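You operate a simulated robot arm through the tools that you are given. There is no shell and no other tool. Be economical: measure what you need, move in short steps, check, and stop when the job is done.

You are at the controls of a simulated two-armed robot. One attempt, no reset.

Task
Put the middle green master on top of the black tape holder. Close the top drawer of the grey chest. Take the blue hand pad and leave it on the tail end of belt 2. Pick up the steel roller with one hand, pass it to the other hand and put it on the belt 3. Take the red master from the top of the grey sensor bench and leave it on the top of the kit shelf. Put the short green master on top of the green box on the top of the white table. Fetch the grey master from the top of the white table and set it on the low shelf of the plate table. Open the upper bench drawer. Do these in any order. Set down upright: middle green master, red master, short green master, grey master.

The check looks at the end state, three seconds after you hand in, the way a careful person would. Anything else that was tipped, shoved, dropped, spilled or broken makes it a failure.

Robot
Two 7-joint arms with fingered hands on one trunk, on a base that drives. Base frame: it is fixed to the floor where the robot stands at the start and does not move with it; the origin is under the middle of the robot, x ahead of it, y to its left, z up. Units: m, degrees, N and s.
The left shoulder is at the start at [0.073, 0.157, 1.184], the right one opposite. With the tool pointing down near the work surface each hand reaches from about 0.42 to 0.86 m from the robot's upright axis, wherever it stands, measured 20 degrees to its own side. Places, roughly: belt 3 (159x22 cm) [5.42, -0.06, 1]; blue hand pad (7x10x6 cm) [1.7, -2.2, 0.9]; green box (8x9x5 cm) [1.8, 1.4, 0.9]; grey master [1.75, 1.75, 0.75]; low shelf of the plate table [-0.1, -2.7, 0.2]; middle green master [0.5, 0.25, 1]; red master [0.75, 0.25, 1]; short green master [0.25, 0.25, 1]; steel roller (4x4x14 cm) [2, -2.5, 0.9]; tail end of belt 2 (20x21 cm) [4.06, -0.84, 1]; tape holder (8x15x10 cm) [1.7, 1.1, 0.9]; top drawer of the grey chest [-1.7, -3.7, 0.6]; top of the kit shelf [2.1, 4.8, 1.1]; upper bench drawer [-2, -0.3, 0.7]. Payload 4 kg a hand.
Tool frame (each hand has its own): the origin (TCP) lies between the finger pads and is the grasp point; the fingertips stand 0.03 m ahead of it; z points along the fingers, y is the line along which they close. Largest opening 0.104 m; the body of the gripper starts 0.035 m behind the TCP. The gripper is a hand of 3 fingers: y runs from the thumb to the fingers, the wrist lies at [-0.015, -0.104, -0.178] in the tool frame, and closing takes about 1.5 s.
Orientation is told as [roll, pitch, yaw] about the base's x, y, z axes, in that order, counted from this pose: with the fingers straight down and the wrist toward the robot, the tool's x, y and z point along [0, 1, 0], [1, 0, 0] and [0, 0, -1] of the base frame.

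Tools
- The arms move only by the tool drive_tool. It takes "left_motion", "right_motion" or both (then of equal length, played together; a hand with none holds still); each is a list of rows, each a list of 6 numbers: the shift along the tool's x, y, z in mm, then the turn, a rotation vector about the tool's x, y, z in degrees. In form: [[x, y, z, wx, wy, wz], ...]. A call has 1 to 10 rows; each row shifts and turns the commanded pose from where the row before left it, along the tool's axes as they then stand. "left_claw" and "right_claw" are, for a hand that has rows, the finger opening in mm, from 0 to 104, set as the call begins (left out, the last holds). Rows are played at 5 a second. More than 0.05 m and 8.6 degrees between two rows, or a gripper value outside its range, and nothing of the call is played. A pose out of reach is approached as far as the arm can. The call stops where the force on the tool passes 40 N (or 10 N more than at its start, if that is more) or the arm is blocked; 0.2 s more then pass. The fingers move at their own pace (about 0.153 m/s each) and stop on an object; they squeeze with about 24 N. The grip force told is the motor's: it shows also when the fingers shut on nothing. Time passes only in rows, and 0.2 s behind the last, so rows that do not move let the fingers close. It gives the time, the measured TCP pose, the force on the tool (base axes), the opening and the grip force at its end, in the units of the frame above (readings bear some noise), with the torque about the TCP (base axes, N m) and any sound that the robot's microphone picked up.
- Cameras (640 x 400 px; columns grow to the right, rows downward): "scene" is now at [0.1336, 0.0343, 1.4095]; the picture's right is [0.36, -0.93, 0.00], its down [-0.58, -0.23, -0.78] and it looks along [0.73, 0.29, -0.62] (base axes); focal length 264 px, centre (320, 200). "left" rides on the left gripper at [-0.064, -0.094, -0.117] in its tool frame; the picture's right is [-0.72, -0.33, 0.61], its down [0.64, -0.65, 0.40] and it looks along [0.27, 0.68, 0.68] (tool axes); focal length 238 px, centre (320, 200). "right" rides on the right gripper at [0.064, -0.094, -0.117] in its tool frame; the picture's right is [-0.72, 0.33, -0.61], its down [-0.64, -0.65, 0.41] and it looks along [-0.27, 0.68, 0.68] (tool axes); focal length 238 px, centre (320, 200). There is no depth. A picture from a camera that has moved, and an enlarged one, comes with that camera's place and axes in the base frame and with its lens.
- capture(camera): a new picture of that camera. The clock stands still meanwhile.
- lift_body(by): slides the trunk up (or, below 0, down) by that many m; the arms and the scene camera ride with it, the base frame stays. It gives what a move gives, with no picture.
- base_move(legs): drives the robot by 1 to 6 legs, each [ahead, left, turn to the left] in m, m and degrees, along the robot's own axes; the way and the turn of a leg run together, so that a leg with both is an arc; at most 1.5 m and 180 degrees a leg. The arms and the cameras ride along, it lands a little off, and it stops where it bumps. It gives what a move gives.
- finger_targets(index, middle, thumb_bend, thumb_turn, hand): sets how far each is bent, from 0 (flat) to 1 (curled in); at 0.3 the hand is open as for a grip, at 0.7 the pads meet at the TCP. One left out holds its place. A second passes; each finger stops where it meets its share of the squeeze, and holds until it gets a number again. A gripper value or a shape takes the hand back. It gives what a move gives, with no picture; readings hold the bend of each and the force on the fingers (four entries, about 0 where the hand has none), thumb and palm. thumb_turn goes from beside the hand (0) to across from the fingers (1), as for a grip.
- grasp_type(shape, hand): the hand has 3 fingers and takes this shape, open, in about a second: jaw (thumb against the fingers, like two jaws); tri (thumb and two fingers); tip (a fingertip pinch); poke (one finger out to press); point (the index stretched); flat (the hand flat); cup (the hand cupped); fist (a fist). The gripper value then closes the fingers along that shape, each until it touches; the sizes above hold for jaw. It gives what a move gives, with no picture.
- aim_head(pan, tilt): turns the head with the scene camera to pan (to the left, within 86 degrees either way) and tilt (down, from -29 to 69), counted from straight ahead of the robot. It gives what a move gives.
- zoom(camera, box): a new picture of the part [left, top, right, bottom] of that camera's present view, enlarged. The clock stands still meanwhile.
- sign_off(): hands the job in; it is judged then, once.

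Go step by step. Nothing tells you exact positions but the pictures and the camera data: compare them with the known pose of the tool, close in by small moves and look again before you grip or let go. The budget is 217 turns and 228 pictures, counting those below and the enlarged ones. Unless the task says otherwise, let go and move clear before handing in, and close with one line.

The tools are called after "Call:" by a JSON object that holds its "op" and its "data". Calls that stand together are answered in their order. drive_tool: Moves the arms, as the interface text tells. Its arguments: {"type":"object","properties":{"left_motion":{"type":"array"},"left_claw":{"type":"number"},"right_motion":{"type":"array"},"right_claw":{"type":"number"}},"required":[]} The other tools are called the same way: lift_body (by) slides the trunk up or down; grasp_type (shape, hand) gives the hand a shape; finger_targets (index, middle, thumb_bend, thumb_turn, hand) moves the fingers one by one; base_move (legs) drives the base; aim_head (pan, tilt) turns the head that bears the scene camera; capture (camera) takes a picture; zoom (camera, box) takes an enlarged picture of a part of a camera's view; sign_off () hands the job in.

At the start:

```text
t: 0.0
left_position: [0.4778, 0.3834, 1.2235]
left_ee_rot: [-0.1, 0.1, 0.0]
left_ft_force: [-0.6, 0.7, 0.4]
left_torque: [0.02, 0.0, 0.01]
left_finger_gap: 0.1034
left_finger_force: 0.1
left_shape: jaw
left_bend: [0.3, 0.3, 0.3, 0.98]
left_finger forces: [0.0, 0.0, 0.1, 0.0, 0.1, 0.0]
right_position: [0.5089, -0.0334, 1.2233]
right_ee_rot: [-0.1, 0.2, 0.0]
right_ft_force: [0.7, 0.2, -0.2]
right_torque: [-0.02, -0.02, 0.02]
right_finger_gap: 0.1035
right_finger_force: 0.1
right_shape: jaw
right_bend: [0.3, 0.3, 0.3, 0.98]
right_finger forces: [0.0, 0.1, 0.1, 0.1, 0.0, 0.0]
trunk travel left (down, up): [-0.6, 0.34]
robot x, y, heading: [-0.0026, 0.0044, -0.3]
head pan, tilt: [21.4, 38.2]
```

scene: 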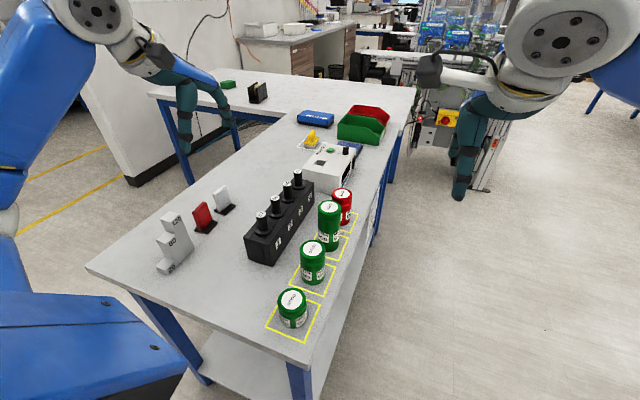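
right: 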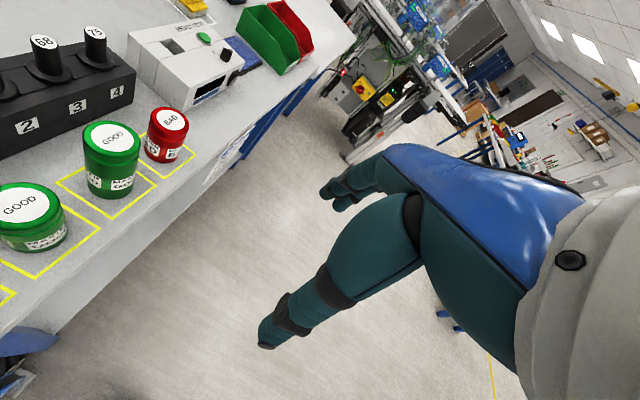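
left: 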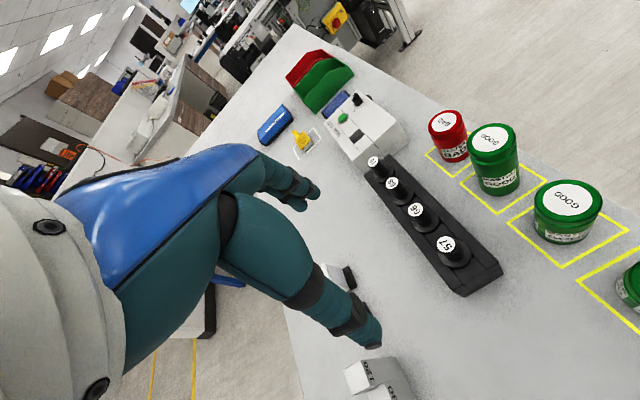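

The sensor bench is in front of me, with three green masters and a red one along its near right edge. I'll enlarge those and the far table before moving.

Call:
{"op": "zoom", "data": {"camera": "scene", "box": [220, 160, 400, 340]}}

Call:
{"op": "zoom", "data": {"camera": "scene", "box": [140, 50, 300, 150]}}

```text
2.22 times, centred on (310, 250) of scene
camera zoom: at [0.1336, 0.0343, 1.4095], right [0.36, -0.93, 0.0], down [-0.58, -0.23, -0.78], along [0.73, 0.29, -0.62], focal length 587 px, centre (342, 89)
```

zoom: 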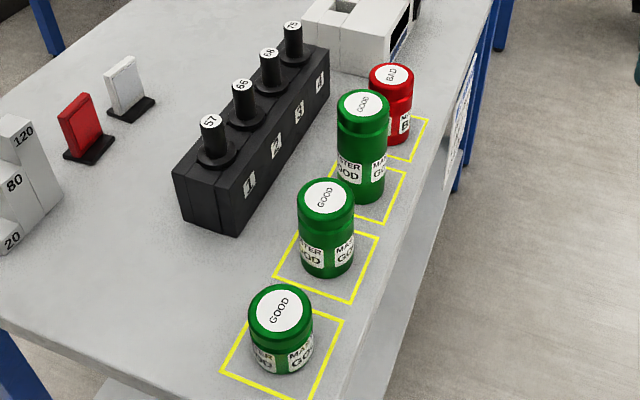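

```text
4.00 times, centred on (220, 100) of scene
camera zoom: at [0.1336, 0.0343, 1.4095], right [0.36, -0.93, 0.0], down [-0.58, -0.23, -0.78], along [0.73, 0.29, -0.62], focal length 1057 px, centre (720, 600)
```

zoom: 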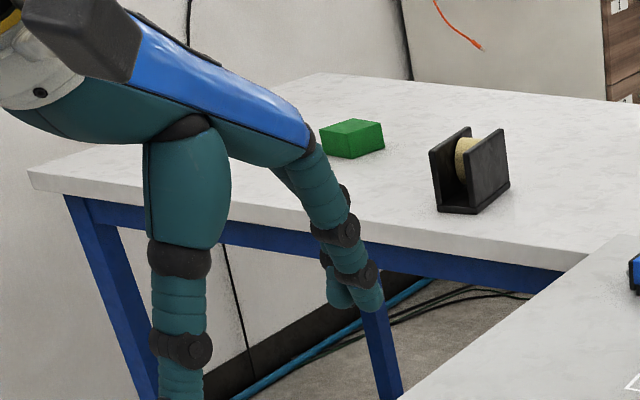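

Heights rise along the row, so the masters are short, middle and tall green, then red. The bench top is at z≈0.89, and the middle master's top is at about [0.477, 0.187, 0.98]. Next I'll look around to map the free floor.

Call:
{"op": "aim_head", "data": {"pan": 75, "tilt": 20}}

Call:
{"op": "capture", "data": {"camera": "scene"}}

Call:
{"op": "aim_head", "data": {"pan": -25, "tilt": 20}}

Call:
{"op": "capture", "data": {"camera": "scene"}}

Call:
{"op": "aim_head", "data": {"pan": -85, "tilt": 20}}

Call:
{"op": "capture", "data": {"camera": "scene"}}

Call:
{"op": "aim_head", "data": {"pan": 25, "tilt": 15}}

Call:
{"op": "capture", "data": {"camera": "scene"}}

```text
t: 1.2
left_position: [0.476, 0.384, 1.2247]
left_ee_rot: [-0.1, 0.0, 0.0]
left_ft_force: [0.8, 0.1, -0.2]
left_torque: [0.0, 0.02, -0.02]
left_finger_gap: 0.1037
left_finger_force: 0.1
left_shape: jaw
left_bend: [0.3, 0.3, 0.3, 0.98]
left_finger forces: [0.0, 0.0, 0.0, 0.1, 0.0, 0.1]
right_position: [0.5078, -0.0336, 1.225]
right_ee_rot: [-0.1, 0.0, 0.0]
right_ft_force: [0.2, 0.4, 0.9]
right_torque: [-0.02, 0.0, 0.02]
right_finger_gap: 0.1036
right_finger_force: 0.0
right_shape: jaw
right_bend: [0.3, 0.3, 0.3, 0.98]
right_finger forces: [0.0, 0.1, 0.0, 0.1, 0.1, 0.0]
trunk travel left (down, up): [-0.6, 0.34]
robot x, y, heading: [0.0029, 0.0026, 0.1]
head pan, tilt: [75.0, 20.0]
```

```text
222 pictures are left
camera scene: at [0.0777, 0.0929, 1.4383], right [0.97, -0.26, 0.0], down [-0.09, -0.33, -0.94], along [0.24, 0.91, -0.34], focal length 264 px, centre (320, 200)
```

scene: 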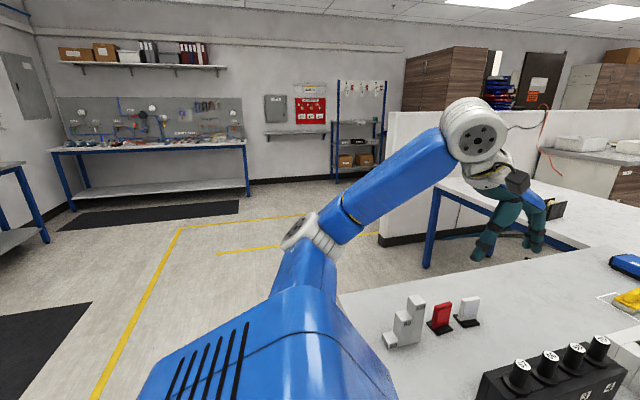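

```text
t: 3.0
left_position: [0.4758, 0.3827, 1.2234]
left_ee_rot: [-0.2, 0.0, -0.1]
left_ft_force: [-0.1, -0.3, -0.3]
left_torque: [-0.01, -0.02, 0.01]
left_finger_gap: 0.1034
left_finger_force: 0.0
left_shape: jaw
left_bend: [0.3, 0.3, 0.3, 0.98]
left_finger forces: [0.1, 0.1, 0.1, 0.0, 0.0, 0.0]
right_position: [0.5083, -0.0339, 1.2242]
right_ee_rot: [0.0, 0.0, 0.0]
right_ft_force: [0.3, 0.4, -0.6]
right_torque: [-0.04, -0.02, 0.03]
right_finger_gap: 0.1038
right_finger_force: 0.0
right_shape: jaw
right_bend: [0.3, 0.3, 0.3, 0.98]
right_finger forces: [0.1, 0.0, 0.0, 0.0, 0.0, 0.0]
trunk travel left (down, up): [-0.6, 0.34]
robot x, y, heading: [-0.0011, -0.0009, -0.1]
head pan, tilt: [-25.0, 20.0]
```

```text
221 pictures are left
camera scene: at [0.1379, -0.0364, 1.4384], right [-0.42, -0.91, 0.0], down [-0.31, 0.14, -0.94], along [0.85, -0.4, -0.34], focal length 264 px, centre (320, 200)
```

scene: 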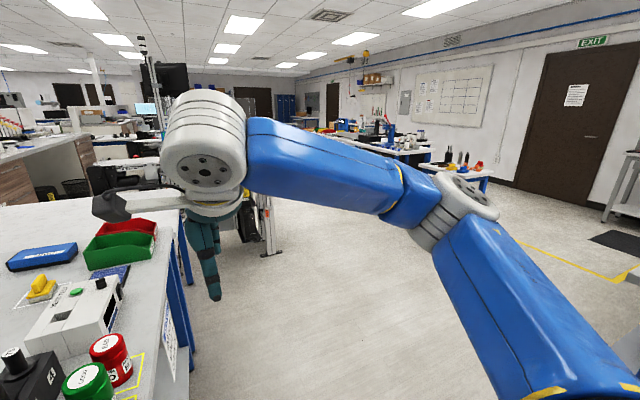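

```text
t: 4.3
left_position: [0.4761, 0.3822, 1.2231]
left_ee_rot: [-0.1, 0.0, 0.0]
left_ft_force: [-0.7, 0.6, 0.2]
left_torque: [-0.02, -0.02, -0.02]
left_finger_gap: 0.1038
left_finger_force: 0.0
left_shape: jaw
left_bend: [0.3, 0.3, 0.3, 0.98]
left_finger forces: [0.0, 0.1, 0.0, 0.0, 0.0, 0.1]
right_position: [0.5077, -0.0335, 1.2248]
right_ee_rot: [0.0, 0.0, 0.1]
right_ft_force: [-0.1, -0.7, 0.2]
right_torque: [-0.01, 0.0, -0.03]
right_finger_gap: 0.1038
right_finger_force: 0.1
right_shape: jaw
right_bend: [0.3, 0.3, 0.3, 0.98]
right_finger forces: [0.1, 0.1, 0.0, 0.0, 0.0, 0.0]
trunk travel left (down, up): [-0.6, 0.34]
robot x, y, heading: [0.0015, -0.0013, 0.0]
head pan, tilt: [-85.0, 20.0]
```

```text
220 pictures are left
camera scene: at [0.0616, -0.0899, 1.4386], right [-1.0, -0.09, 0.0], down [-0.03, 0.34, -0.94], along [0.08, -0.94, -0.34], focal length 264 px, centre (320, 200)
```

scene: 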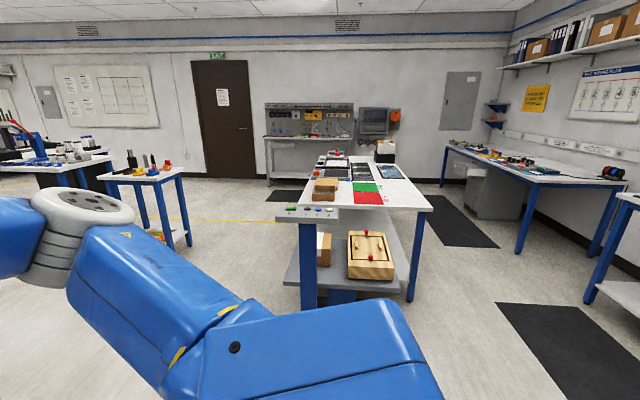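

```text
t: 6.2
left_position: [0.4775, 0.3819, 1.2245]
left_ee_rot: [0.0, 0.0, -0.1]
left_ft_force: [-0.2, 0.2, -0.7]
left_torque: [0.01, -0.01, 0.0]
left_finger_gap: 0.1038
left_finger_force: 0.1
left_shape: jaw
left_bend: [0.3, 0.3, 0.3, 0.98]
left_finger forces: [0.1, 0.1, 0.0, 0.0, 0.1, 0.0]
right_position: [0.508, -0.0332, 1.2252]
right_ee_rot: [0.0, 0.0, 0.0]
right_ft_force: [0.7, 0.3, -0.1]
right_torque: [-0.01, -0.02, 0.0]
right_finger_gap: 0.1036
right_finger_force: 0.1
right_shape: jaw
right_bend: [0.3, 0.3, 0.3, 0.98]
right_finger forces: [0.1, 0.0, 0.0, 0.0, 0.0, 0.0]
trunk travel left (down, up): [-0.6, 0.34]
robot x, y, heading: [-0.0001, 0.0011, 0.0]
head pan, tilt: [25.0, 15.0]
```

```text
219 pictures are left
camera scene: at [0.1382, 0.0424, 1.4464], right [0.42, -0.91, 0.0], down [-0.24, -0.11, -0.97], along [0.88, 0.41, -0.26], focal length 264 px, centre (320, 200)
```

scene: 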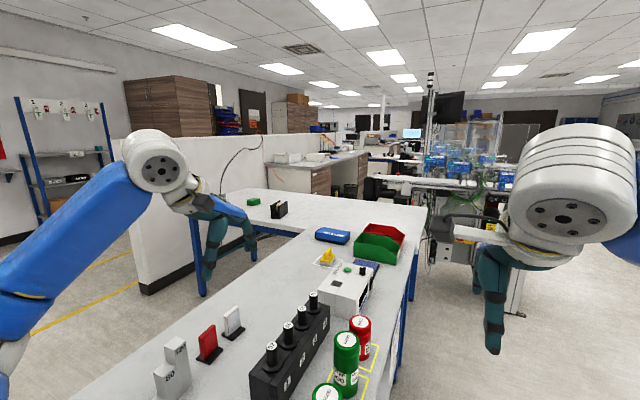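

The floor is open to the left of the bench and in front of the white table, and the kit shelf is the rack near (2.1, 4.8). I'll shift back and left so that both hands can reach the short and middle masters.

Call:
{"op": "base_move", "data": {"legs": [[-0.12, 0.2, 0]]}}

Call:
{"op": "aim_head", "data": {"pan": 0, "tilt": 45}}

Call:
{"op": "capture", "data": {"camera": "scene"}}

```text
t: 7.9
left_position: [0.3591, 0.5704, 1.2259]
left_ee_rot: [0.3, 0.1, -0.4]
left_ft_force: [-0.4, 0.1, -0.5]
left_torque: [0.07, 0.02, -0.02]
left_finger_gap: 0.1037
left_finger_force: 0.1
left_shape: jaw
left_bend: [0.3, 0.3, 0.3, 0.98]
left_finger forces: [0.1, 0.1, 0.0, 0.1, 0.0, 0.0]
right_position: [0.3889, 0.1535, 1.2249]
right_ee_rot: [0.3, 0.1, -0.3]
right_ft_force: [0.0, 0.2, -0.1]
right_torque: [0.02, 0.0, 0.0]
right_finger_gap: 0.1039
right_finger_force: 0.0
right_shape: jaw
right_bend: [0.3, 0.3, 0.3, 0.98]
right_finger forces: [0.0, 0.0, 0.0, 0.1, 0.0, 0.1]
trunk travel left (down, up): [-0.6, 0.34]
robot x, y, heading: [-0.119, 0.194, -0.4]
head pan, tilt: [25.0, 15.0]
```

```text
t: 8.8
left_position: [0.3562, 0.5721, 1.2262]
left_ee_rot: [0.1, -0.2, -0.3]
left_ft_force: [-0.4, 0.0, 0.3]
left_torque: [-0.02, -0.02, 0.02]
left_finger_gap: 0.1038
left_finger_force: 0.1
left_shape: jaw
left_bend: [0.3, 0.3, 0.3, 0.98]
left_finger forces: [0.1, 0.1, 0.1, 0.0, 0.0, 0.0]
right_position: [0.3857, 0.1557, 1.2261]
right_ee_rot: [0.2, -0.1, -0.2]
right_ft_force: [-0.1, 0.1, -0.1]
right_torque: [0.02, 0.0, 0.0]
right_finger_gap: 0.1037
right_finger_force: 0.1
right_shape: jaw
right_bend: [0.3, 0.3, 0.3, 0.98]
right_finger forces: [0.0, 0.1, 0.0, 0.0, 0.0, 0.1]
trunk travel left (down, up): [-0.6, 0.34]
robot x, y, heading: [-0.1189, 0.1925, -0.4]
head pan, tilt: [0.0, 45.0]
```

```text
218 pictures are left
camera scene: at [0.0139, 0.1954, 1.3998], right [0.0, -1.0, 0.0], down [-0.71, 0.0, -0.71], along [0.71, 0.0, -0.71], focal length 264 px, centre (320, 200)
```

scene: 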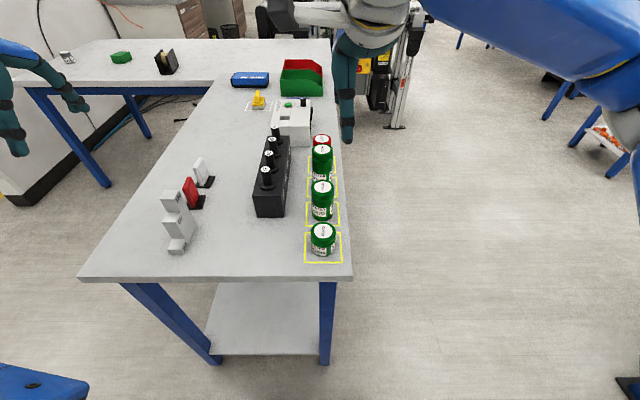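

The grey master is visible at the far left of the white table, and short green stands at about [0.375, 0.19]. I'm bringing the right hand, turned 45°, over it.

Call:
{"op": "drive_tool", "data": {"right_motion": [[32, -11, 25, 0, 0, -7.5], [0, 0, 28, 0, 0, -7.5], [0, 0, 28, 0, 0, -7.5], [0, 0, 28, 0, 0, -7.5], [0, 0, 28, 0, 0, -7.5], [0, 0, 28, 0, 0, -7.5], [0, 0, 0, 0, 0, 0]], "right_claw": 104}}

Call:
{"op": "capture", "data": {"camera": "scene"}}

Call:
{"op": "capture", "data": {"camera": "right"}}

```text
t: 10.4
left_position: [0.3555, 0.5739, 1.2259]
left_ee_rot: [0.1, -0.1, -0.3]
left_ft_force: [-0.1, 0.6, 0.9]
left_torque: [0.0, 0.0, -0.01]
left_finger_gap: 0.1035
left_finger_force: 0.1
left_shape: jaw
left_bend: [0.3, 0.3, 0.3, 0.98]
left_finger forces: [0.0, 0.0, 0.0, 0.1, 0.0, 0.0]
right_position: [0.3726, 0.1891, 1.0579]
right_ee_rot: [0.1, -0.1, 44.9]
right_ft_force: [-0.5, 0.8, 1.0]
right_torque: [-0.01, 0.0, 0.0]
right_finger_gap: 0.1037
right_finger_force: 0.1
right_shape: jaw
right_bend: [0.3, 0.3, 0.3, 0.98]
right_finger forces: [0.0, 0.0, 0.0, 0.1, 0.0, 0.1]
trunk travel left (down, up): [-0.6, 0.34]
robot x, y, heading: [-0.1167, 0.1981, -0.4]
head pan, tilt: [0.0, 45.0]
```

```text
217 pictures are left
camera scene: at [0.0144, 0.1974, 1.3997], right [0.0, -1.0, 0.0], down [-0.71, 0.0, -0.71], along [0.71, 0.0, -0.71], focal length 264 px, centre (320, 200)
```

scene: 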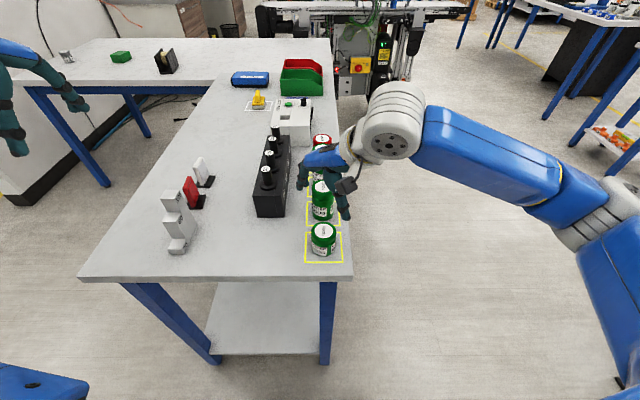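

```text
216 pictures are left
camera right: at [0.2616, 0.169, 1.1747], right [0.74, -0.28, 0.61], down [-0.01, -0.91, -0.41], along [0.68, 0.29, -0.68], focal length 238 px, centre (320, 200)
```

right: 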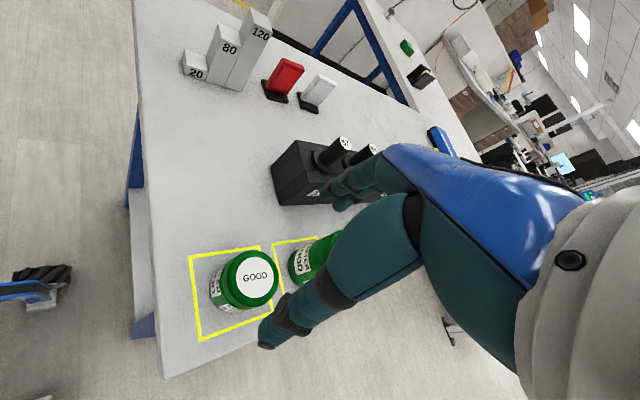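

The right hand is centred over short green to within a few mm, which the hand camera confirms. I'm lowering it to grip and then closing.

Call:
{"op": "drive_tool", "data": {"right_motion": [[-3, -2, 32, 0, 0, 0], [0, 0, 32, 0, 0, 0], [0, 0, 32, 0, 0, 0], [0, 0, 30, 0, 0, 0], [0, 0, 0, 0, 0, 0]]}}

Call:
{"op": "capture", "data": {"camera": "right"}}

Call:
{"op": "zoom", "data": {"camera": "scene", "box": [240, 120, 400, 280]}}

```text
t: 11.7
left_position: [0.3556, 0.5757, 1.2259]
left_ee_rot: [0.2, -0.1, -0.3]
left_ft_force: [-0.8, 0.4, -0.7]
left_torque: [0.0, 0.0, 0.01]
left_finger_gap: 0.1038
left_finger_force: 0.0
left_shape: jaw
left_bend: [0.3, 0.3, 0.3, 0.98]
left_finger forces: [0.1, 0.0, 0.1, 0.1, 0.1, 0.0]
right_position: [0.3756, 0.186, 0.9323]
right_ee_rot: [0.1, 0.0, 44.7]
right_ft_force: [-0.8, -0.3, 0.6]
right_torque: [0.0, 0.01, 0.0]
right_finger_gap: 0.1036
right_finger_force: 0.1
right_shape: jaw
right_bend: [0.3, 0.3, 0.3, 0.98]
right_finger forces: [0.0, 0.0, 0.0, 0.0, 0.0, 0.0]
trunk travel left (down, up): [-0.6, 0.34]
robot x, y, heading: [-0.1184, 0.1988, -0.5]
head pan, tilt: [0.0, 45.0]
```

```text
215 pictures are left
camera right: at [0.2643, 0.1656, 1.0489], right [0.74, -0.28, 0.61], down [-0.01, -0.91, -0.41], along [0.68, 0.29, -0.68], focal length 238 px, centre (320, 200)
```

right: 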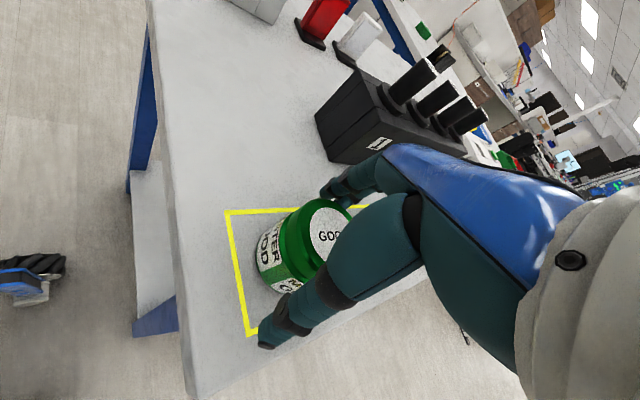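

```text
2.50 times, centred on (320, 200) of scene
camera zoom: at [0.0143, 0.1985, 1.3997], right [0.0, -1.0, 0.0], down [-0.71, 0.0, -0.71], along [0.71, 0.0, -0.71], focal length 661 px, centre (320, 200)
```

zoom: 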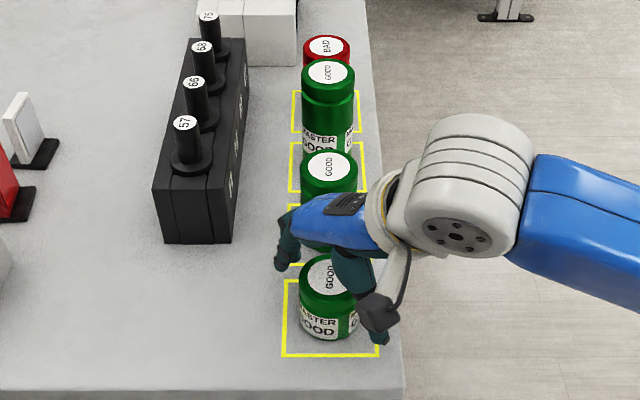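

The fingers straddle the short master, so I'm closing and then lifting.

Call:
{"op": "drive_tool", "data": {"right_motion": [[0, 0, 0, 0, 0, 0], [0, 0, 0, 0, 0, 0], [0, 0, 0, 0, 0, 0], [0, 0, 0, 0, 0, 0], [0, 0, 0, 0, 0, 0], [0, 0, 0, 0, 0, 0], [0, 0, 0, 0, 0, 0], [0, 0, 0, 0, 0, 0], [0, 0, -5, 0, 0, 0]], "right_claw": 20}}

Call:
{"op": "drive_tool", "data": {"right_motion": [[0, 0, -35, 0, 0, 0], [0, 0, -40, 0, 0, 0], [0, 0, -40, 0, 0, 0], [0, 0, -40, 0, 0, 0], [0, 0, -40, 0, 0, 0], [0, 0, -40, 0, 0, 0], [0, 0, -40, 0, 0, 0], [0, 0, 0, 0, 0, 0]]}}

Call:
{"op": "capture", "data": {"camera": "right"}}

Call:
{"op": "capture", "data": {"camera": "scene"}}

```text
t: 13.7
left_position: [0.356, 0.5736, 1.2266]
left_ee_rot: [0.1, -0.1, -0.3]
left_ft_force: [-0.7, 0.4, -0.1]
left_torque: [-0.03, -0.02, 0.01]
left_finger_gap: 0.1036
left_finger_force: 0.2
left_shape: jaw
left_bend: [0.3, 0.3, 0.3, 0.98]
left_finger forces: [0.0, 0.1, 0.0, 0.0, 0.0, 0.0]
right_position: [0.378, 0.1859, 0.9377]
right_ee_rot: [0.0, 0.0, 44.7]
right_ft_force: [1.0, 0.3, -3.2]
right_torque: [0.01, 0.02, 0.03]
right_finger_gap: 0.0479
right_finger_force: 23.7
right_shape: jaw
right_bend: [0.74, 0.47, 0.71, 1.0]
right_finger forces: [14.0, 7.6, 0.0, 0.0, 21.7, 0.0]
trunk travel left (down, up): [-0.6, 0.34]
robot x, y, heading: [-0.1158, 0.1968, -0.5]
head pan, tilt: [0.0, 45.0]
```

```text
t: 15.4
left_position: [0.3558, 0.5749, 1.225]
left_ee_rot: [0.1, -0.1, -0.3]
left_ft_force: [-0.2, 0.1, 0.4]
left_torque: [-0.01, 0.03, 0.0]
left_finger_gap: 0.1036
left_finger_force: 0.1
left_shape: jaw
left_bend: [0.3, 0.3, 0.3, 0.98]
left_finger forces: [0.0, 0.0, 0.1, 0.0, 0.0, 0.1]
right_position: [0.3746, 0.1868, 1.2111]
right_ee_rot: [0.0, 0.1, 44.8]
right_ft_force: [0.6, 0.3, -1.6]
right_torque: [0.03, -0.01, 0.02]
right_finger_gap: 0.048
right_finger_force: 23.6
right_shape: jaw
right_bend: [0.74, 0.47, 0.71, 1.0]
right_finger forces: [14.1, 7.7, 0.0, 0.0, 21.8, 0.0]
trunk travel left (down, up): [-0.6, 0.34]
robot x, y, heading: [-0.12, 0.1965, -0.1]
head pan, tilt: [0.0, 45.0]
```

```text
213 pictures are left
camera right: at [0.263, 0.1662, 1.3293], right [0.74, -0.28, 0.61], down [-0.01, -0.91, -0.4], along [0.68, 0.29, -0.68], focal length 238 px, centre (320, 200)
```

right: 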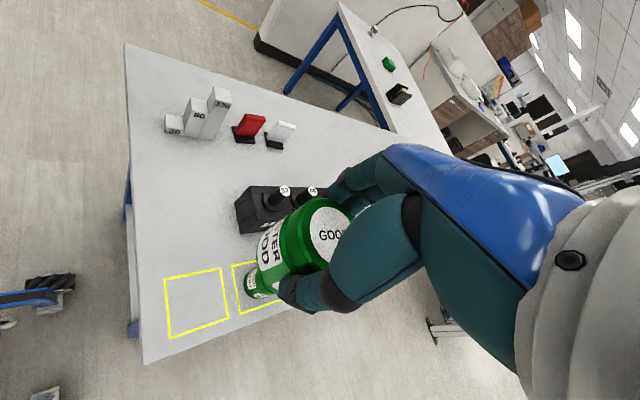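

```text
212 pictures are left
camera scene: at [0.0152, 0.1989, 1.3996], right [0.0, -1.0, 0.0], down [-0.71, 0.0, -0.71], along [0.71, 0.0, -0.71], focal length 264 px, centre (320, 200)
```

scene: 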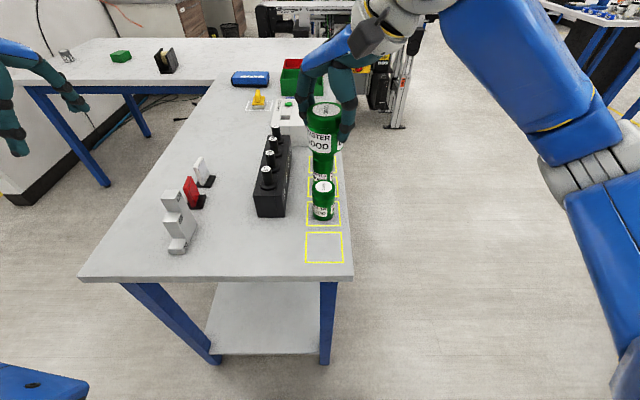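

Short green is in the right hand. I'm moving it aside while the left hand comes over middle green.

Call:
{"op": "drive_tool", "data": {"right_motion": [[-31, -31, 0, 0, 0, 0], [-31, -31, 0, 0, 0, 0], [-31, -31, 0, 0, 0, 0], [-31, -31, 0, 0, 0, 0], [-31, -31, 0, 0, 0, 0], [-31, -31, 0, 0, 0, 0], [-31, -31, 0, 0, 0, 0]], "left_motion": [[0, 0, 0, 0, 0, 7.5], [0, 0, 0, 0, 0, 7.5], [0, 0, 0, 0, 0, 7.5], [0, 0, 0, 0, 0, 7.5], [0, 0, 0, 0, 0, 7.5], [0, 0, 0, 0, 0, 7.5], [0, 0, 0, 0, 0, 0]], "left_claw": 104}}

Call:
{"op": "drive_tool", "data": {"left_motion": [[-20.6, 40.4, 0, 0, 0, 0], [-20.6, 40.4, 0, 0, 0, 0], [-20.6, 40.4, 0, 0, 0, 0], [-20.6, 40.4, 0, 0, 0, 0], [-20.6, 40.4, 10, 0, 0, 0], [-20.6, 40.4, 20, 0, 0, 0], [-20.6, 40.4, 25, 0, 0, 0], [-20.6, 40.4, 25, 0, 0, 0], [-20.6, 40.4, 25, 0, 0, 0], [0, 0, 40, 0, 0, 0]]}}

Call:
{"op": "capture", "data": {"camera": "left"}}

Call:
{"op": "capture", "data": {"camera": "scene"}}

```text
t: 17.1
left_position: [0.3549, 0.5729, 1.2276]
left_ee_rot: [0.3, 0.0, -45.4]
left_ft_force: [0.4, -0.5, 1.3]
left_torque: [0.0, -0.02, -0.03]
left_finger_gap: 0.1037
left_finger_force: 0.1
left_shape: jaw
left_bend: [0.3, 0.3, 0.3, 0.98]
left_finger forces: [0.0, 0.0, 0.1, 0.0, 0.1, 0.1]
right_position: [0.373, -0.1217, 1.213]
right_ee_rot: [0.0, -0.4, 44.7]
right_ft_force: [-0.4, 0.0, -2.0]
right_torque: [0.03, -0.01, -0.01]
right_finger_gap: 0.0477
right_finger_force: 24.2
right_shape: jaw
right_bend: [0.74, 0.47, 0.71, 1.0]
right_finger forces: [14.2, 7.9, 0.0, 0.0, 21.8, 0.1]
trunk travel left (down, up): [-0.6, 0.34]
robot x, y, heading: [-0.1189, 0.1929, -0.1]
head pan, tilt: [0.0, 45.0]
```

```text
refused: row 7 steps farther than a row can; nothing moved
```

```text
211 pictures are left
camera left: at [0.2419, 0.5936, 1.3427], right [-0.74, -0.27, -0.62], down [0.0, 0.92, -0.4], along [0.67, -0.3, -0.68], focal length 238 px, centre (320, 200)
```

left: 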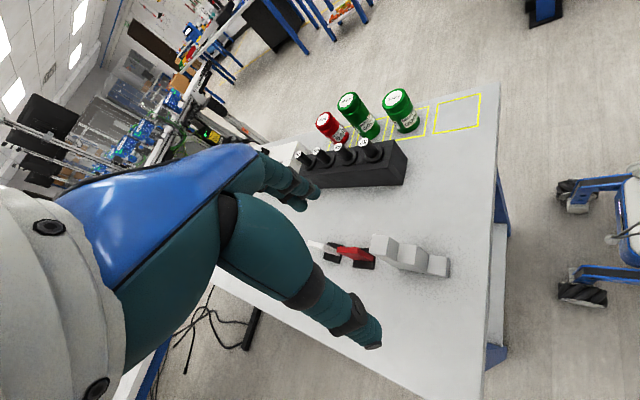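

```text
210 pictures are left
camera scene: at [0.0138, 0.1946, 1.3997], right [0.0, -1.0, 0.0], down [-0.71, 0.0, -0.71], along [0.71, 0.0, -0.71], focal length 264 px, centre (320, 200)
```

scene: 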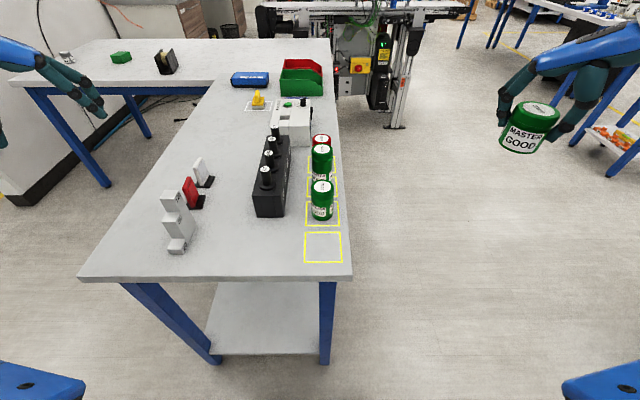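

The move was refused because one row was too long. I'll send it again as a flat traverse followed by a descent.

Call:
{"op": "drive_tool", "data": {"left_motion": [[-20.5, 40.3, 5, 0, 0, 0], [-20.5, 40.3, 5, 0, 0, 0], [-20.5, 40.3, 5, 0, 0, 0], [-20.5, 40.3, 5, 0, 0, 0], [-20.5, 40.3, 5, 0, 0, 0], [-20.5, 40.3, 5, 0, 0, 0], [-20.5, 40.3, 5, 0, 0, 0], [-20.5, 40.3, 5, 0, 0, 0], [-20.5, 40.3, 5, 0, 0, 0], [0, 0, 40, 0, 0, 0]]}}

Call:
{"op": "drive_tool", "data": {"left_motion": [[0, 0, 35, 0, 0, 0], [0, 0, 35, 0, 0, 0], [0, 0, 0, 0, 0, 0]]}}

Call:
{"op": "capture", "data": {"camera": "left"}}

Call:
{"op": "capture", "data": {"camera": "scene"}}

```text
t: 19.2
left_position: [0.4824, 0.187, 1.1376]
left_ee_rot: [0.2, 0.0, -45.3]
left_ft_force: [0.6, -0.6, 0.1]
left_torque: [0.01, 0.0, 0.0]
left_finger_gap: 0.104
left_finger_force: 0.0
left_shape: jaw
left_bend: [0.3, 0.3, 0.3, 0.98]
left_finger forces: [0.0, 0.0, 0.0, 0.0, 0.1, 0.0]
right_position: [0.3745, -0.1211, 1.2119]
right_ee_rot: [0.1, -0.2, 44.7]
right_ft_force: [0.1, 0.1, -2.7]
right_torque: [0.0, 0.04, 0.04]
right_finger_gap: 0.0479
right_finger_force: 23.8
right_shape: jaw
right_bend: [0.74, 0.47, 0.71, 1.0]
right_finger forces: [14.2, 8.0, 0.1, 0.0, 21.9, 0.1]
trunk travel left (down, up): [-0.6, 0.34]
robot x, y, heading: [-0.1191, 0.1969, -0.2]
head pan, tilt: [0.0, 45.0]
```

```text
t: 20.1
left_position: [0.4805, 0.1878, 1.0718]
left_ee_rot: [0.2, 0.0, -45.2]
left_ft_force: [0.9, -0.1, -0.6]
left_torque: [-0.01, -0.01, 0.02]
left_finger_gap: 0.1035
left_finger_force: 0.0
left_shape: jaw
left_bend: [0.3, 0.3, 0.3, 0.98]
left_finger forces: [0.0, 0.0, 0.0, 0.0, 0.0, 0.0]
right_position: [0.3729, -0.12, 1.2127]
right_ee_rot: [0.0, -0.1, 44.7]
right_ft_force: [0.0, -1.1, -3.1]
right_torque: [-0.01, 0.02, 0.0]
right_finger_gap: 0.0478
right_finger_force: 23.9
right_shape: jaw
right_bend: [0.74, 0.47, 0.71, 1.0]
right_finger forces: [14.2, 8.0, 0.0, 0.1, 21.8, 0.0]
trunk travel left (down, up): [-0.6, 0.34]
robot x, y, heading: [-0.1214, 0.1946, -0.3]
head pan, tilt: [0.0, 45.0]
```

```text
209 pictures are left
camera left: at [0.3669, 0.2089, 1.1874], right [-0.74, -0.27, -0.62], down [0.0, 0.92, -0.4], along [0.67, -0.3, -0.68], focal length 238 px, centre (320, 200)
```

left: 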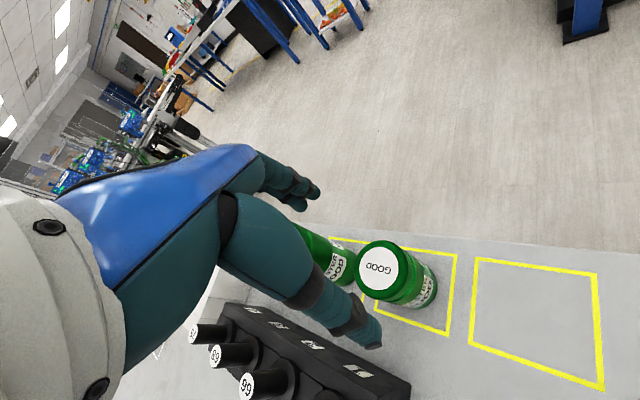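

```text
208 pictures are left
camera scene: at [0.015, 0.1944, 1.3996], right [0.0, -1.0, 0.0], down [-0.71, 0.0, -0.71], along [0.71, 0.0, -0.71], focal length 264 px, centre (320, 200)
```

scene: 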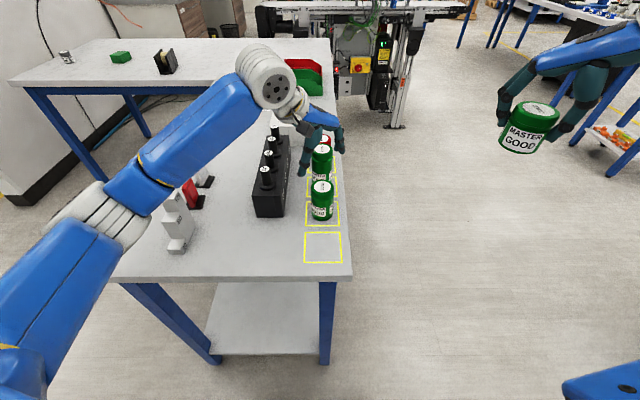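

Middle green is a few mm nearer than I'd assumed. I'm descending with that correction.

Call:
{"op": "drive_tool", "data": {"left_motion": [[-2.5, -2.5, 30, 0, 0, 0], [0, 0, 30, 0, 0, 0], [0, 0, 30, 0, 0, 0], [0, 0, 27, 0, 0, 0], [0, 0, 0, 0, 0, 0]]}}

Call:
{"op": "capture", "data": {"camera": "left"}}

Call:
{"op": "zoom", "data": {"camera": "scene", "box": [240, 100, 400, 260]}}

```text
t: 21.2
left_position: [0.4761, 0.1863, 0.9542]
left_ee_rot: [0.2, 0.1, -45.2]
left_ft_force: [0.7, 0.3, 0.4]
left_torque: [0.02, -0.02, 0.01]
left_finger_gap: 0.1036
left_finger_force: 0.1
left_shape: jaw
left_bend: [0.3, 0.3, 0.3, 0.98]
left_finger forces: [0.0, 0.1, 0.0, 0.0, 0.0, 0.1]
right_position: [0.3744, -0.1217, 1.2127]
right_ee_rot: [0.1, -0.2, 44.6]
right_ft_force: [0.4, 0.3, -2.7]
right_torque: [0.0, -0.03, 0.02]
right_finger_gap: 0.0478
right_finger_force: 23.6
right_shape: jaw
right_bend: [0.74, 0.47, 0.71, 1.0]
right_finger forces: [14.2, 7.9, 0.0, 0.1, 21.9, 0.1]
trunk travel left (down, up): [-0.6, 0.34]
robot x, y, heading: [-0.1209, 0.1925, -0.1]
head pan, tilt: [0.0, 45.0]
```

```text
207 pictures are left
camera left: at [0.3633, 0.2079, 1.0699], right [-0.74, -0.27, -0.62], down [0.0, 0.92, -0.4], along [0.67, -0.29, -0.68], focal length 238 px, centre (320, 200)
```

left: 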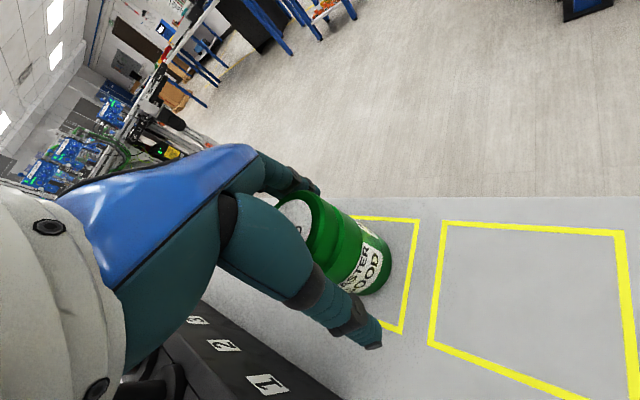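

```text
2.50 times, centred on (320, 180) of scene
camera zoom: at [0.0152, 0.1947, 1.3996], right [0.0, -1.0, 0.0], down [-0.71, 0.0, -0.71], along [0.71, 0.0, -0.71], focal length 661 px, centre (320, 250)
```

zoom: 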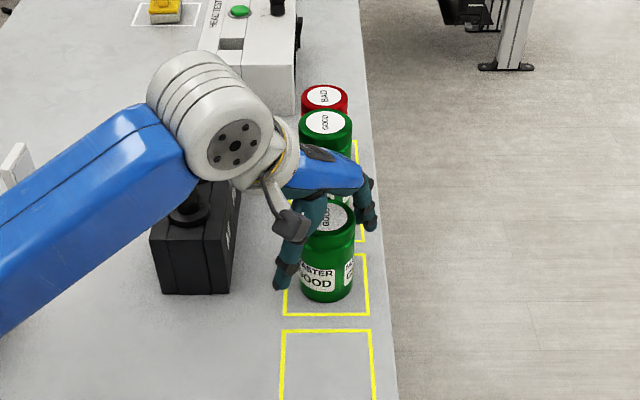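

The left hand straddles middle green, so I'm gripping and lifting it straight up.

Call:
{"op": "drive_tool", "data": {"left_motion": [[0, 0, 0, 0, 0, 0], [0, 0, 0, 0, 0, 0], [0, 0, 0, 0, 0, 0], [0, 0, 0, 0, 0, 0], [0, 0, 0, 0, 0, 0], [0, 0, 0, 0, 0, 0], [0, 0, 0, 0, 0, 0], [0, 0, 0, 0, 0, 0], [0, 0, -5, 0, 0, 0]], "left_claw": 20}}

Call:
{"op": "drive_tool", "data": {"left_motion": [[0, 0, -35, 0, 0, 0], [0, 0, -40, 0, 0, 0], [0, 0, -40, 0, 0, 0], [0, 0, -40, 0, 0, 0], [0, 0, -40, 0, 0, 0], [0, 0, -40, 0, 0, 0], [0, 0, -30, 0, 0, 0], [0, 0, 0, 0, 0, 0]]}}

Call:
{"op": "capture", "data": {"camera": "left"}}

Call:
{"op": "capture", "data": {"camera": "scene"}}

```text
t: 23.2
left_position: [0.4767, 0.1859, 0.9572]
left_ee_rot: [0.2, 0.2, -45.1]
left_ft_force: [0.1, 0.5, -3.5]
left_torque: [0.0, 0.0, -0.02]
left_finger_gap: 0.0484
left_finger_force: 24.2
left_shape: jaw
left_bend: [0.74, 0.46, 0.71, 1.0]
left_finger forces: [13.6, 8.0, 0.0, 0.0, 21.9, 0.0]
right_position: [0.3738, -0.1217, 1.2127]
right_ee_rot: [0.0, -0.1, 44.7]
right_ft_force: [0.4, 0.0, -3.2]
right_torque: [0.01, -0.02, 0.01]
right_finger_gap: 0.0476
right_finger_force: 23.8
right_shape: jaw
right_bend: [0.74, 0.47, 0.71, 1.0]
right_finger forces: [14.3, 7.8, 0.0, 0.1, 21.8, 0.0]
trunk travel left (down, up): [-0.6, 0.34]
robot x, y, heading: [-0.1171, 0.1959, -0.3]
head pan, tilt: [0.0, 45.0]
```

```text
t: 25.1
left_position: [0.4807, 0.1843, 1.2193]
left_ee_rot: [0.1, 0.1, -45.4]
left_ft_force: [-0.8, 0.2, -3.1]
left_torque: [-0.01, 0.02, 0.02]
left_finger_gap: 0.0477
left_finger_force: 24.3
left_shape: jaw
left_bend: [0.74, 0.46, 0.71, 1.0]
left_finger forces: [13.6, 8.1, 0.1, 0.1, 21.8, 0.0]
right_position: [0.3741, -0.1215, 1.2118]
right_ee_rot: [0.2, -0.1, 44.8]
right_ft_force: [0.0, 0.0, -3.0]
right_torque: [-0.01, -0.02, -0.03]
right_finger_gap: 0.0476
right_finger_force: 23.8
right_shape: jaw
right_bend: [0.74, 0.47, 0.71, 1.0]
right_finger forces: [14.2, 7.8, 0.0, 0.1, 21.8, 0.0]
trunk travel left (down, up): [-0.6, 0.34]
robot x, y, heading: [-0.1177, 0.1959, -0.5]
head pan, tilt: [0.0, 45.0]
```

```text
205 pictures are left
camera left: at [0.3679, 0.2061, 1.3361], right [-0.74, -0.27, -0.61], down [0.0, 0.92, -0.4], along [0.67, -0.29, -0.68], focal length 238 px, centre (320, 200)
```

left: 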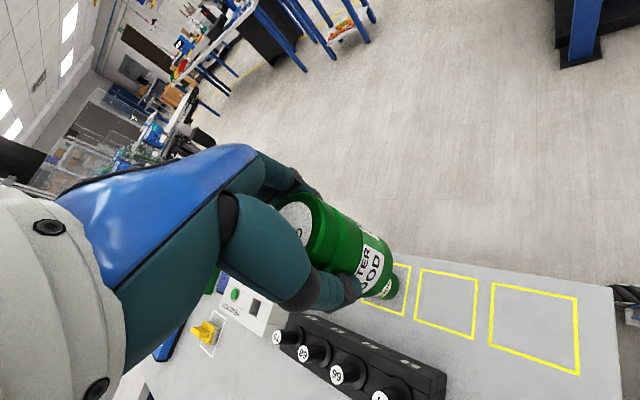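

```text
204 pictures are left
camera scene: at [0.0166, 0.1944, 1.3994], right [0.0, -1.0, 0.0], down [-0.71, 0.0, -0.7], along [0.7, 0.0, -0.71], focal length 264 px, centre (320, 200)
```

scene: 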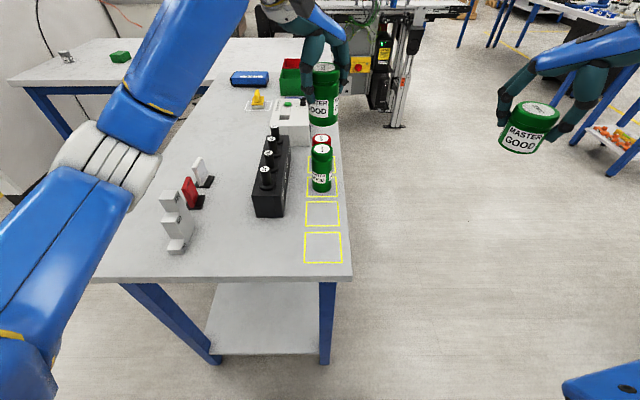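

Both masters are held upright. I'm driving left past the bench and then ahead to the white table, stopping short.

Call:
{"op": "base_move", "data": {"legs": [[0, 0.98, 0], [0.95, 0, 0]]}}

Call:
{"op": "capture", "data": {"camera": "scene"}}

Call:
{"op": "aim_head", "data": {"pan": 5, "tilt": 30}}

Call:
{"op": "capture", "data": {"camera": "scene"}}

```text
t: 34.7
left_position: [1.4276, 1.1942, 1.2209]
left_ee_rot: [0.2, 0.0, -43.4]
left_ft_force: [-0.3, -0.9, -4.2]
left_torque: [0.01, 0.03, 0.01]
left_finger_gap: 0.0481
left_finger_force: 24.0
left_shape: jaw
left_bend: [0.74, 0.46, 0.71, 1.0]
left_finger forces: [13.7, 8.2, 0.1, 0.1, 21.8, 0.0]
right_position: [1.3321, 0.8848, 1.212]
right_ee_rot: [0.0, -0.1, 46.6]
right_ft_force: [-0.9, 0.2, -2.5]
right_torque: [0.01, 0.03, -0.04]
right_finger_gap: 0.0477
right_finger_force: 24.3
right_shape: jaw
right_bend: [0.74, 0.47, 0.71, 1.0]
right_finger forces: [14.2, 7.9, 0.1, 0.0, 21.8, 0.0]
trunk travel left (down, up): [-0.6, 0.34]
robot x, y, heading: [0.8265, 1.1842, 1.7]
head pan, tilt: [0.0, 45.0]
```

```text
203 pictures are left
camera scene: at [0.9634, 1.1897, 1.3996], right [0.03, -1.0, 0.0], down [-0.71, -0.02, -0.71], along [0.7, 0.02, -0.71], focal length 264 px, centre (320, 200)
```

scene: 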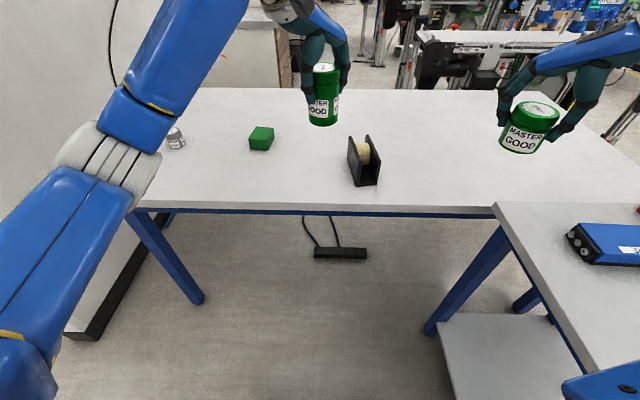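

```text
t: 35.5
left_position: [1.4264, 1.195, 1.2216]
left_ee_rot: [0.2, 0.0, -43.4]
left_ft_force: [-0.3, -0.1, -2.7]
left_torque: [-0.02, -0.01, 0.0]
left_finger_gap: 0.0481
left_finger_force: 23.6
left_shape: jaw
left_bend: [0.74, 0.46, 0.71, 1.0]
left_finger forces: [13.9, 8.3, 0.0, 0.0, 22.2, 0.1]
right_position: [1.3301, 0.8859, 1.2129]
right_ee_rot: [0.1, -0.2, 46.6]
right_ft_force: [-0.3, 0.6, -2.7]
right_torque: [0.0, 0.04, -0.01]
right_finger_gap: 0.0477
right_finger_force: 23.7
right_shape: jaw
right_bend: [0.74, 0.47, 0.71, 1.0]
right_finger forces: [14.1, 8.1, 0.0, 0.0, 21.9, 0.1]
trunk travel left (down, up): [-0.6, 0.34]
robot x, y, heading: [0.8313, 1.185, 1.6]
head pan, tilt: [5.0, 30.0]
```

```text
202 pictures are left
camera scene: at [0.9734, 1.1972, 1.4219], right [0.12, -0.99, 0.0], down [-0.5, -0.06, -0.86], along [0.86, 0.1, -0.5], focal length 264 px, centre (320, 200)
```

scene: 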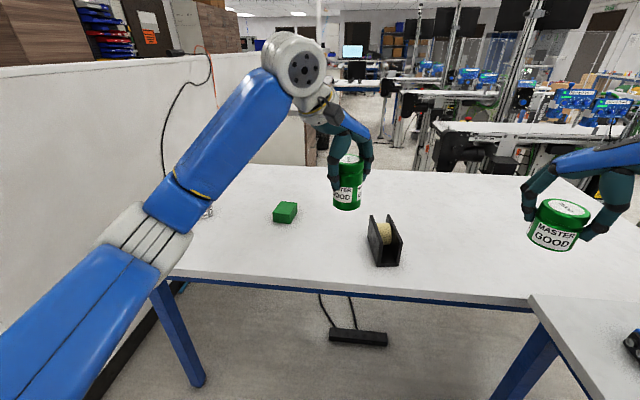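

The tape holder is ahead of me, slightly right, with the green box to its left. I'm moving 0.2 m closer for a detailed look.

Call:
{"op": "base_move", "data": {"legs": [[0.2, -0.03, -1.6]]}}

Call:
{"op": "aim_head", "data": {"pan": 0, "tilt": 50}}

Call:
{"op": "capture", "data": {"camera": "scene"}}

Call:
{"op": "capture", "data": {"camera": "left"}}

Call:
{"op": "zoom", "data": {"camera": "scene", "box": [220, 100, 420, 225]}}

```text
t: 37.0
left_position: [1.6195, 1.1568, 1.2231]
left_ee_rot: [0.3, -0.2, -44.7]
left_ft_force: [-0.1, 0.9, -3.4]
left_torque: [-0.01, 0.01, 0.01]
left_finger_gap: 0.048
left_finger_force: 23.9
left_shape: jaw
left_bend: [0.74, 0.46, 0.71, 1.0]
left_finger forces: [13.9, 8.3, 0.0, 0.0, 22.1, 0.0]
right_position: [1.517, 0.849, 1.2143]
right_ee_rot: [-0.2, -0.2, 45.3]
right_ft_force: [-0.5, 0.0, -1.9]
right_torque: [0.01, 0.02, -0.02]
right_finger_gap: 0.0478
right_finger_force: 24.3
right_shape: jaw
right_bend: [0.74, 0.47, 0.71, 1.0]
right_finger forces: [14.1, 8.0, 0.1, 0.0, 21.9, 0.1]
trunk travel left (down, up): [-0.6, 0.34]
robot x, y, heading: [1.0237, 1.1607, 0.3]
head pan, tilt: [5.0, 30.0]
```

```text
t: 37.9
left_position: [1.6232, 1.1555, 1.2216]
left_ee_rot: [0.2, -0.1, -44.7]
left_ft_force: [-0.2, 0.5, -3.6]
left_torque: [-0.01, 0.0, 0.0]
left_finger_gap: 0.0478
left_finger_force: 23.8
left_shape: jaw
left_bend: [0.74, 0.46, 0.71, 1.0]
left_finger forces: [14.0, 8.3, 0.0, 0.0, 22.2, 0.0]
right_position: [1.5197, 0.8482, 1.2134]
right_ee_rot: [-0.1, -0.3, 45.3]
right_ft_force: [-0.4, 0.2, -2.9]
right_torque: [0.0, 0.04, -0.01]
right_finger_gap: 0.0478
right_finger_force: 23.7
right_shape: jaw
right_bend: [0.74, 0.47, 0.71, 1.0]
right_finger forces: [14.1, 8.1, 0.1, 0.1, 21.8, 0.0]
trunk travel left (down, up): [-0.6, 0.34]
robot x, y, heading: [1.0267, 1.1631, 0.4]
head pan, tilt: [0.0, 50.0]
```

```text
201 pictures are left
camera scene: at [1.1586, 1.1602, 1.3925], right [0.01, -1.0, 0.0], down [-0.77, 0.0, -0.64], along [0.64, 0.01, -0.77], focal length 264 px, centre (320, 200)
```

scene: 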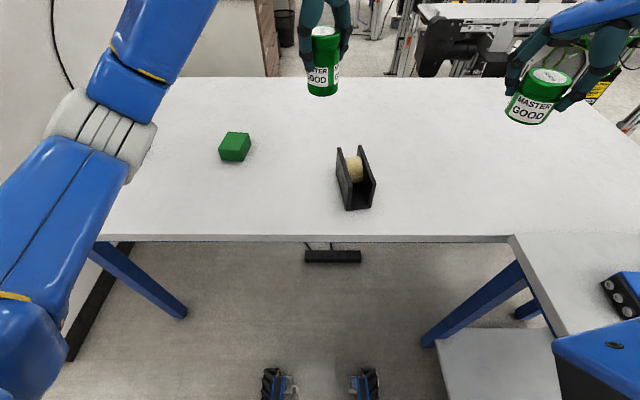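

```text
200 pictures are left
camera left: at [1.5096, 1.1767, 1.3372], right [-0.74, -0.28, -0.62], down [-0.01, 0.92, -0.4], along [0.68, -0.29, -0.68], focal length 238 px, centre (320, 200)
```

left: 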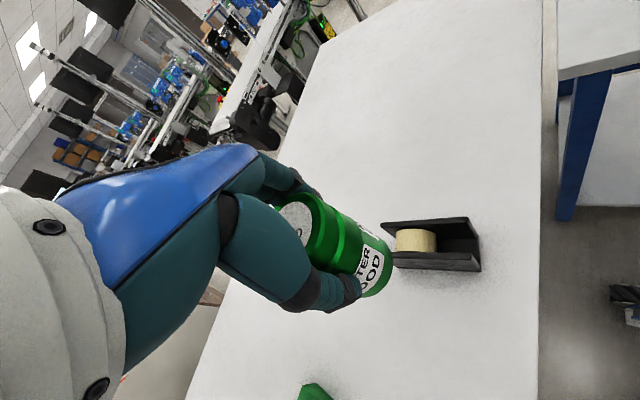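

```text
3.20 times, centred on (320, 162) of scene
camera zoom: at [1.1586, 1.1602, 1.3925], right [0.01, -1.0, 0.0], down [-0.77, 0.0, -0.64], along [0.64, 0.01, -0.77], focal length 846 px, centre (320, 320)
```

zoom: 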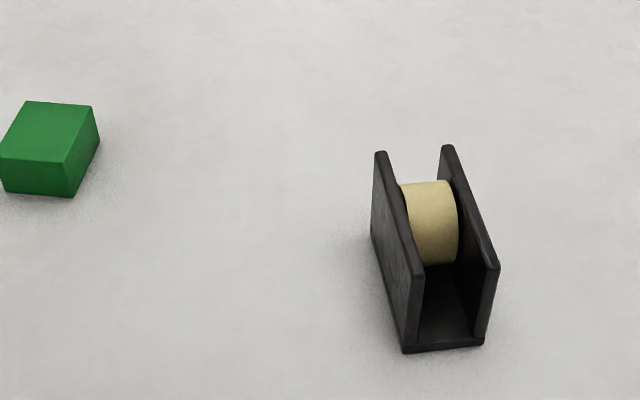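

Triangulated, the tape holder's wall tops are at z≈0.945 with their midpoint near [1.645, 1.079], turned about 8°. I'm bringing middle green over that point and stopping about 3 cm above.

Call:
{"op": "drive_tool", "data": {"left_motion": [[-19, 35, 0, 0, 0, 0], [-19, 35.5, 0, 0, 0, 0], [0, 0, 45, 0, 0, 0], [0, 0, 45, 0, 0, 0], [0, 0, 45, 0, 0, 0], [0, 0, 40, 0, 0, 0], [0, 0, 0, 0, 0, 0]]}}

Call:
{"op": "capture", "data": {"camera": "left"}}

Call:
{"op": "zoom", "data": {"camera": "scene", "box": [260, 80, 420, 240]}}

```text
t: 39.5
left_position: [1.6462, 1.0748, 1.0476]
left_ee_rot: [0.4, 0.0, -44.6]
left_ft_force: [-0.3, 0.1, -4.1]
left_torque: [0.01, -0.01, 0.02]
left_finger_gap: 0.0479
left_finger_force: 23.9
left_shape: jaw
left_bend: [0.74, 0.46, 0.71, 1.0]
left_finger forces: [13.7, 8.3, 0.0, 0.0, 21.9, 0.1]
right_position: [1.5183, 0.848, 1.215]
right_ee_rot: [-0.1, -0.1, 45.3]
right_ft_force: [-0.3, -0.2, -2.3]
right_torque: [0.02, 0.0, 0.03]
right_finger_gap: 0.0476
right_finger_force: 24.0
right_shape: jaw
right_bend: [0.74, 0.47, 0.71, 1.0]
right_finger forces: [14.2, 8.1, 0.1, 0.1, 21.9, 0.0]
trunk travel left (down, up): [-0.6, 0.34]
robot x, y, heading: [1.0232, 1.1615, 0.2]
head pan, tilt: [0.0, 50.0]
```

```text
198 pictures are left
camera left: at [1.5332, 1.0967, 1.1643], right [-0.73, -0.28, -0.62], down [-0.01, 0.92, -0.4], along [0.68, -0.29, -0.68], focal length 238 px, centre (320, 200)
```

left: 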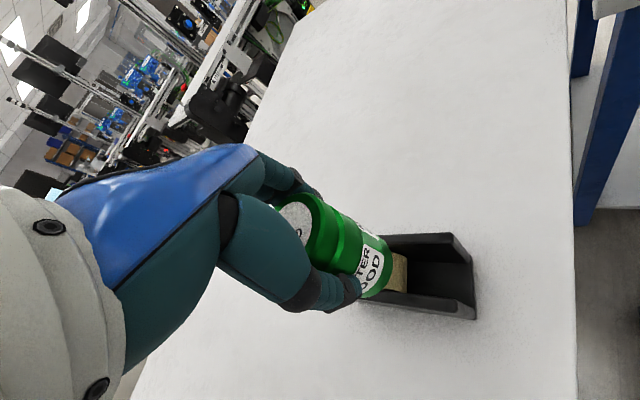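

```text
2.50 times, centred on (340, 160) of scene
camera zoom: at [1.1574, 1.1582, 1.3926], right [0.01, -1.0, 0.0], down [-0.77, 0.0, -0.64], along [0.64, 0.01, -0.77], focal length 661 px, centre (270, 300)
```

zoom: 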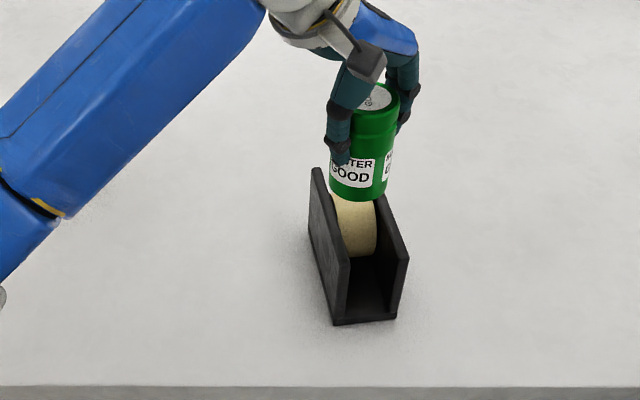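

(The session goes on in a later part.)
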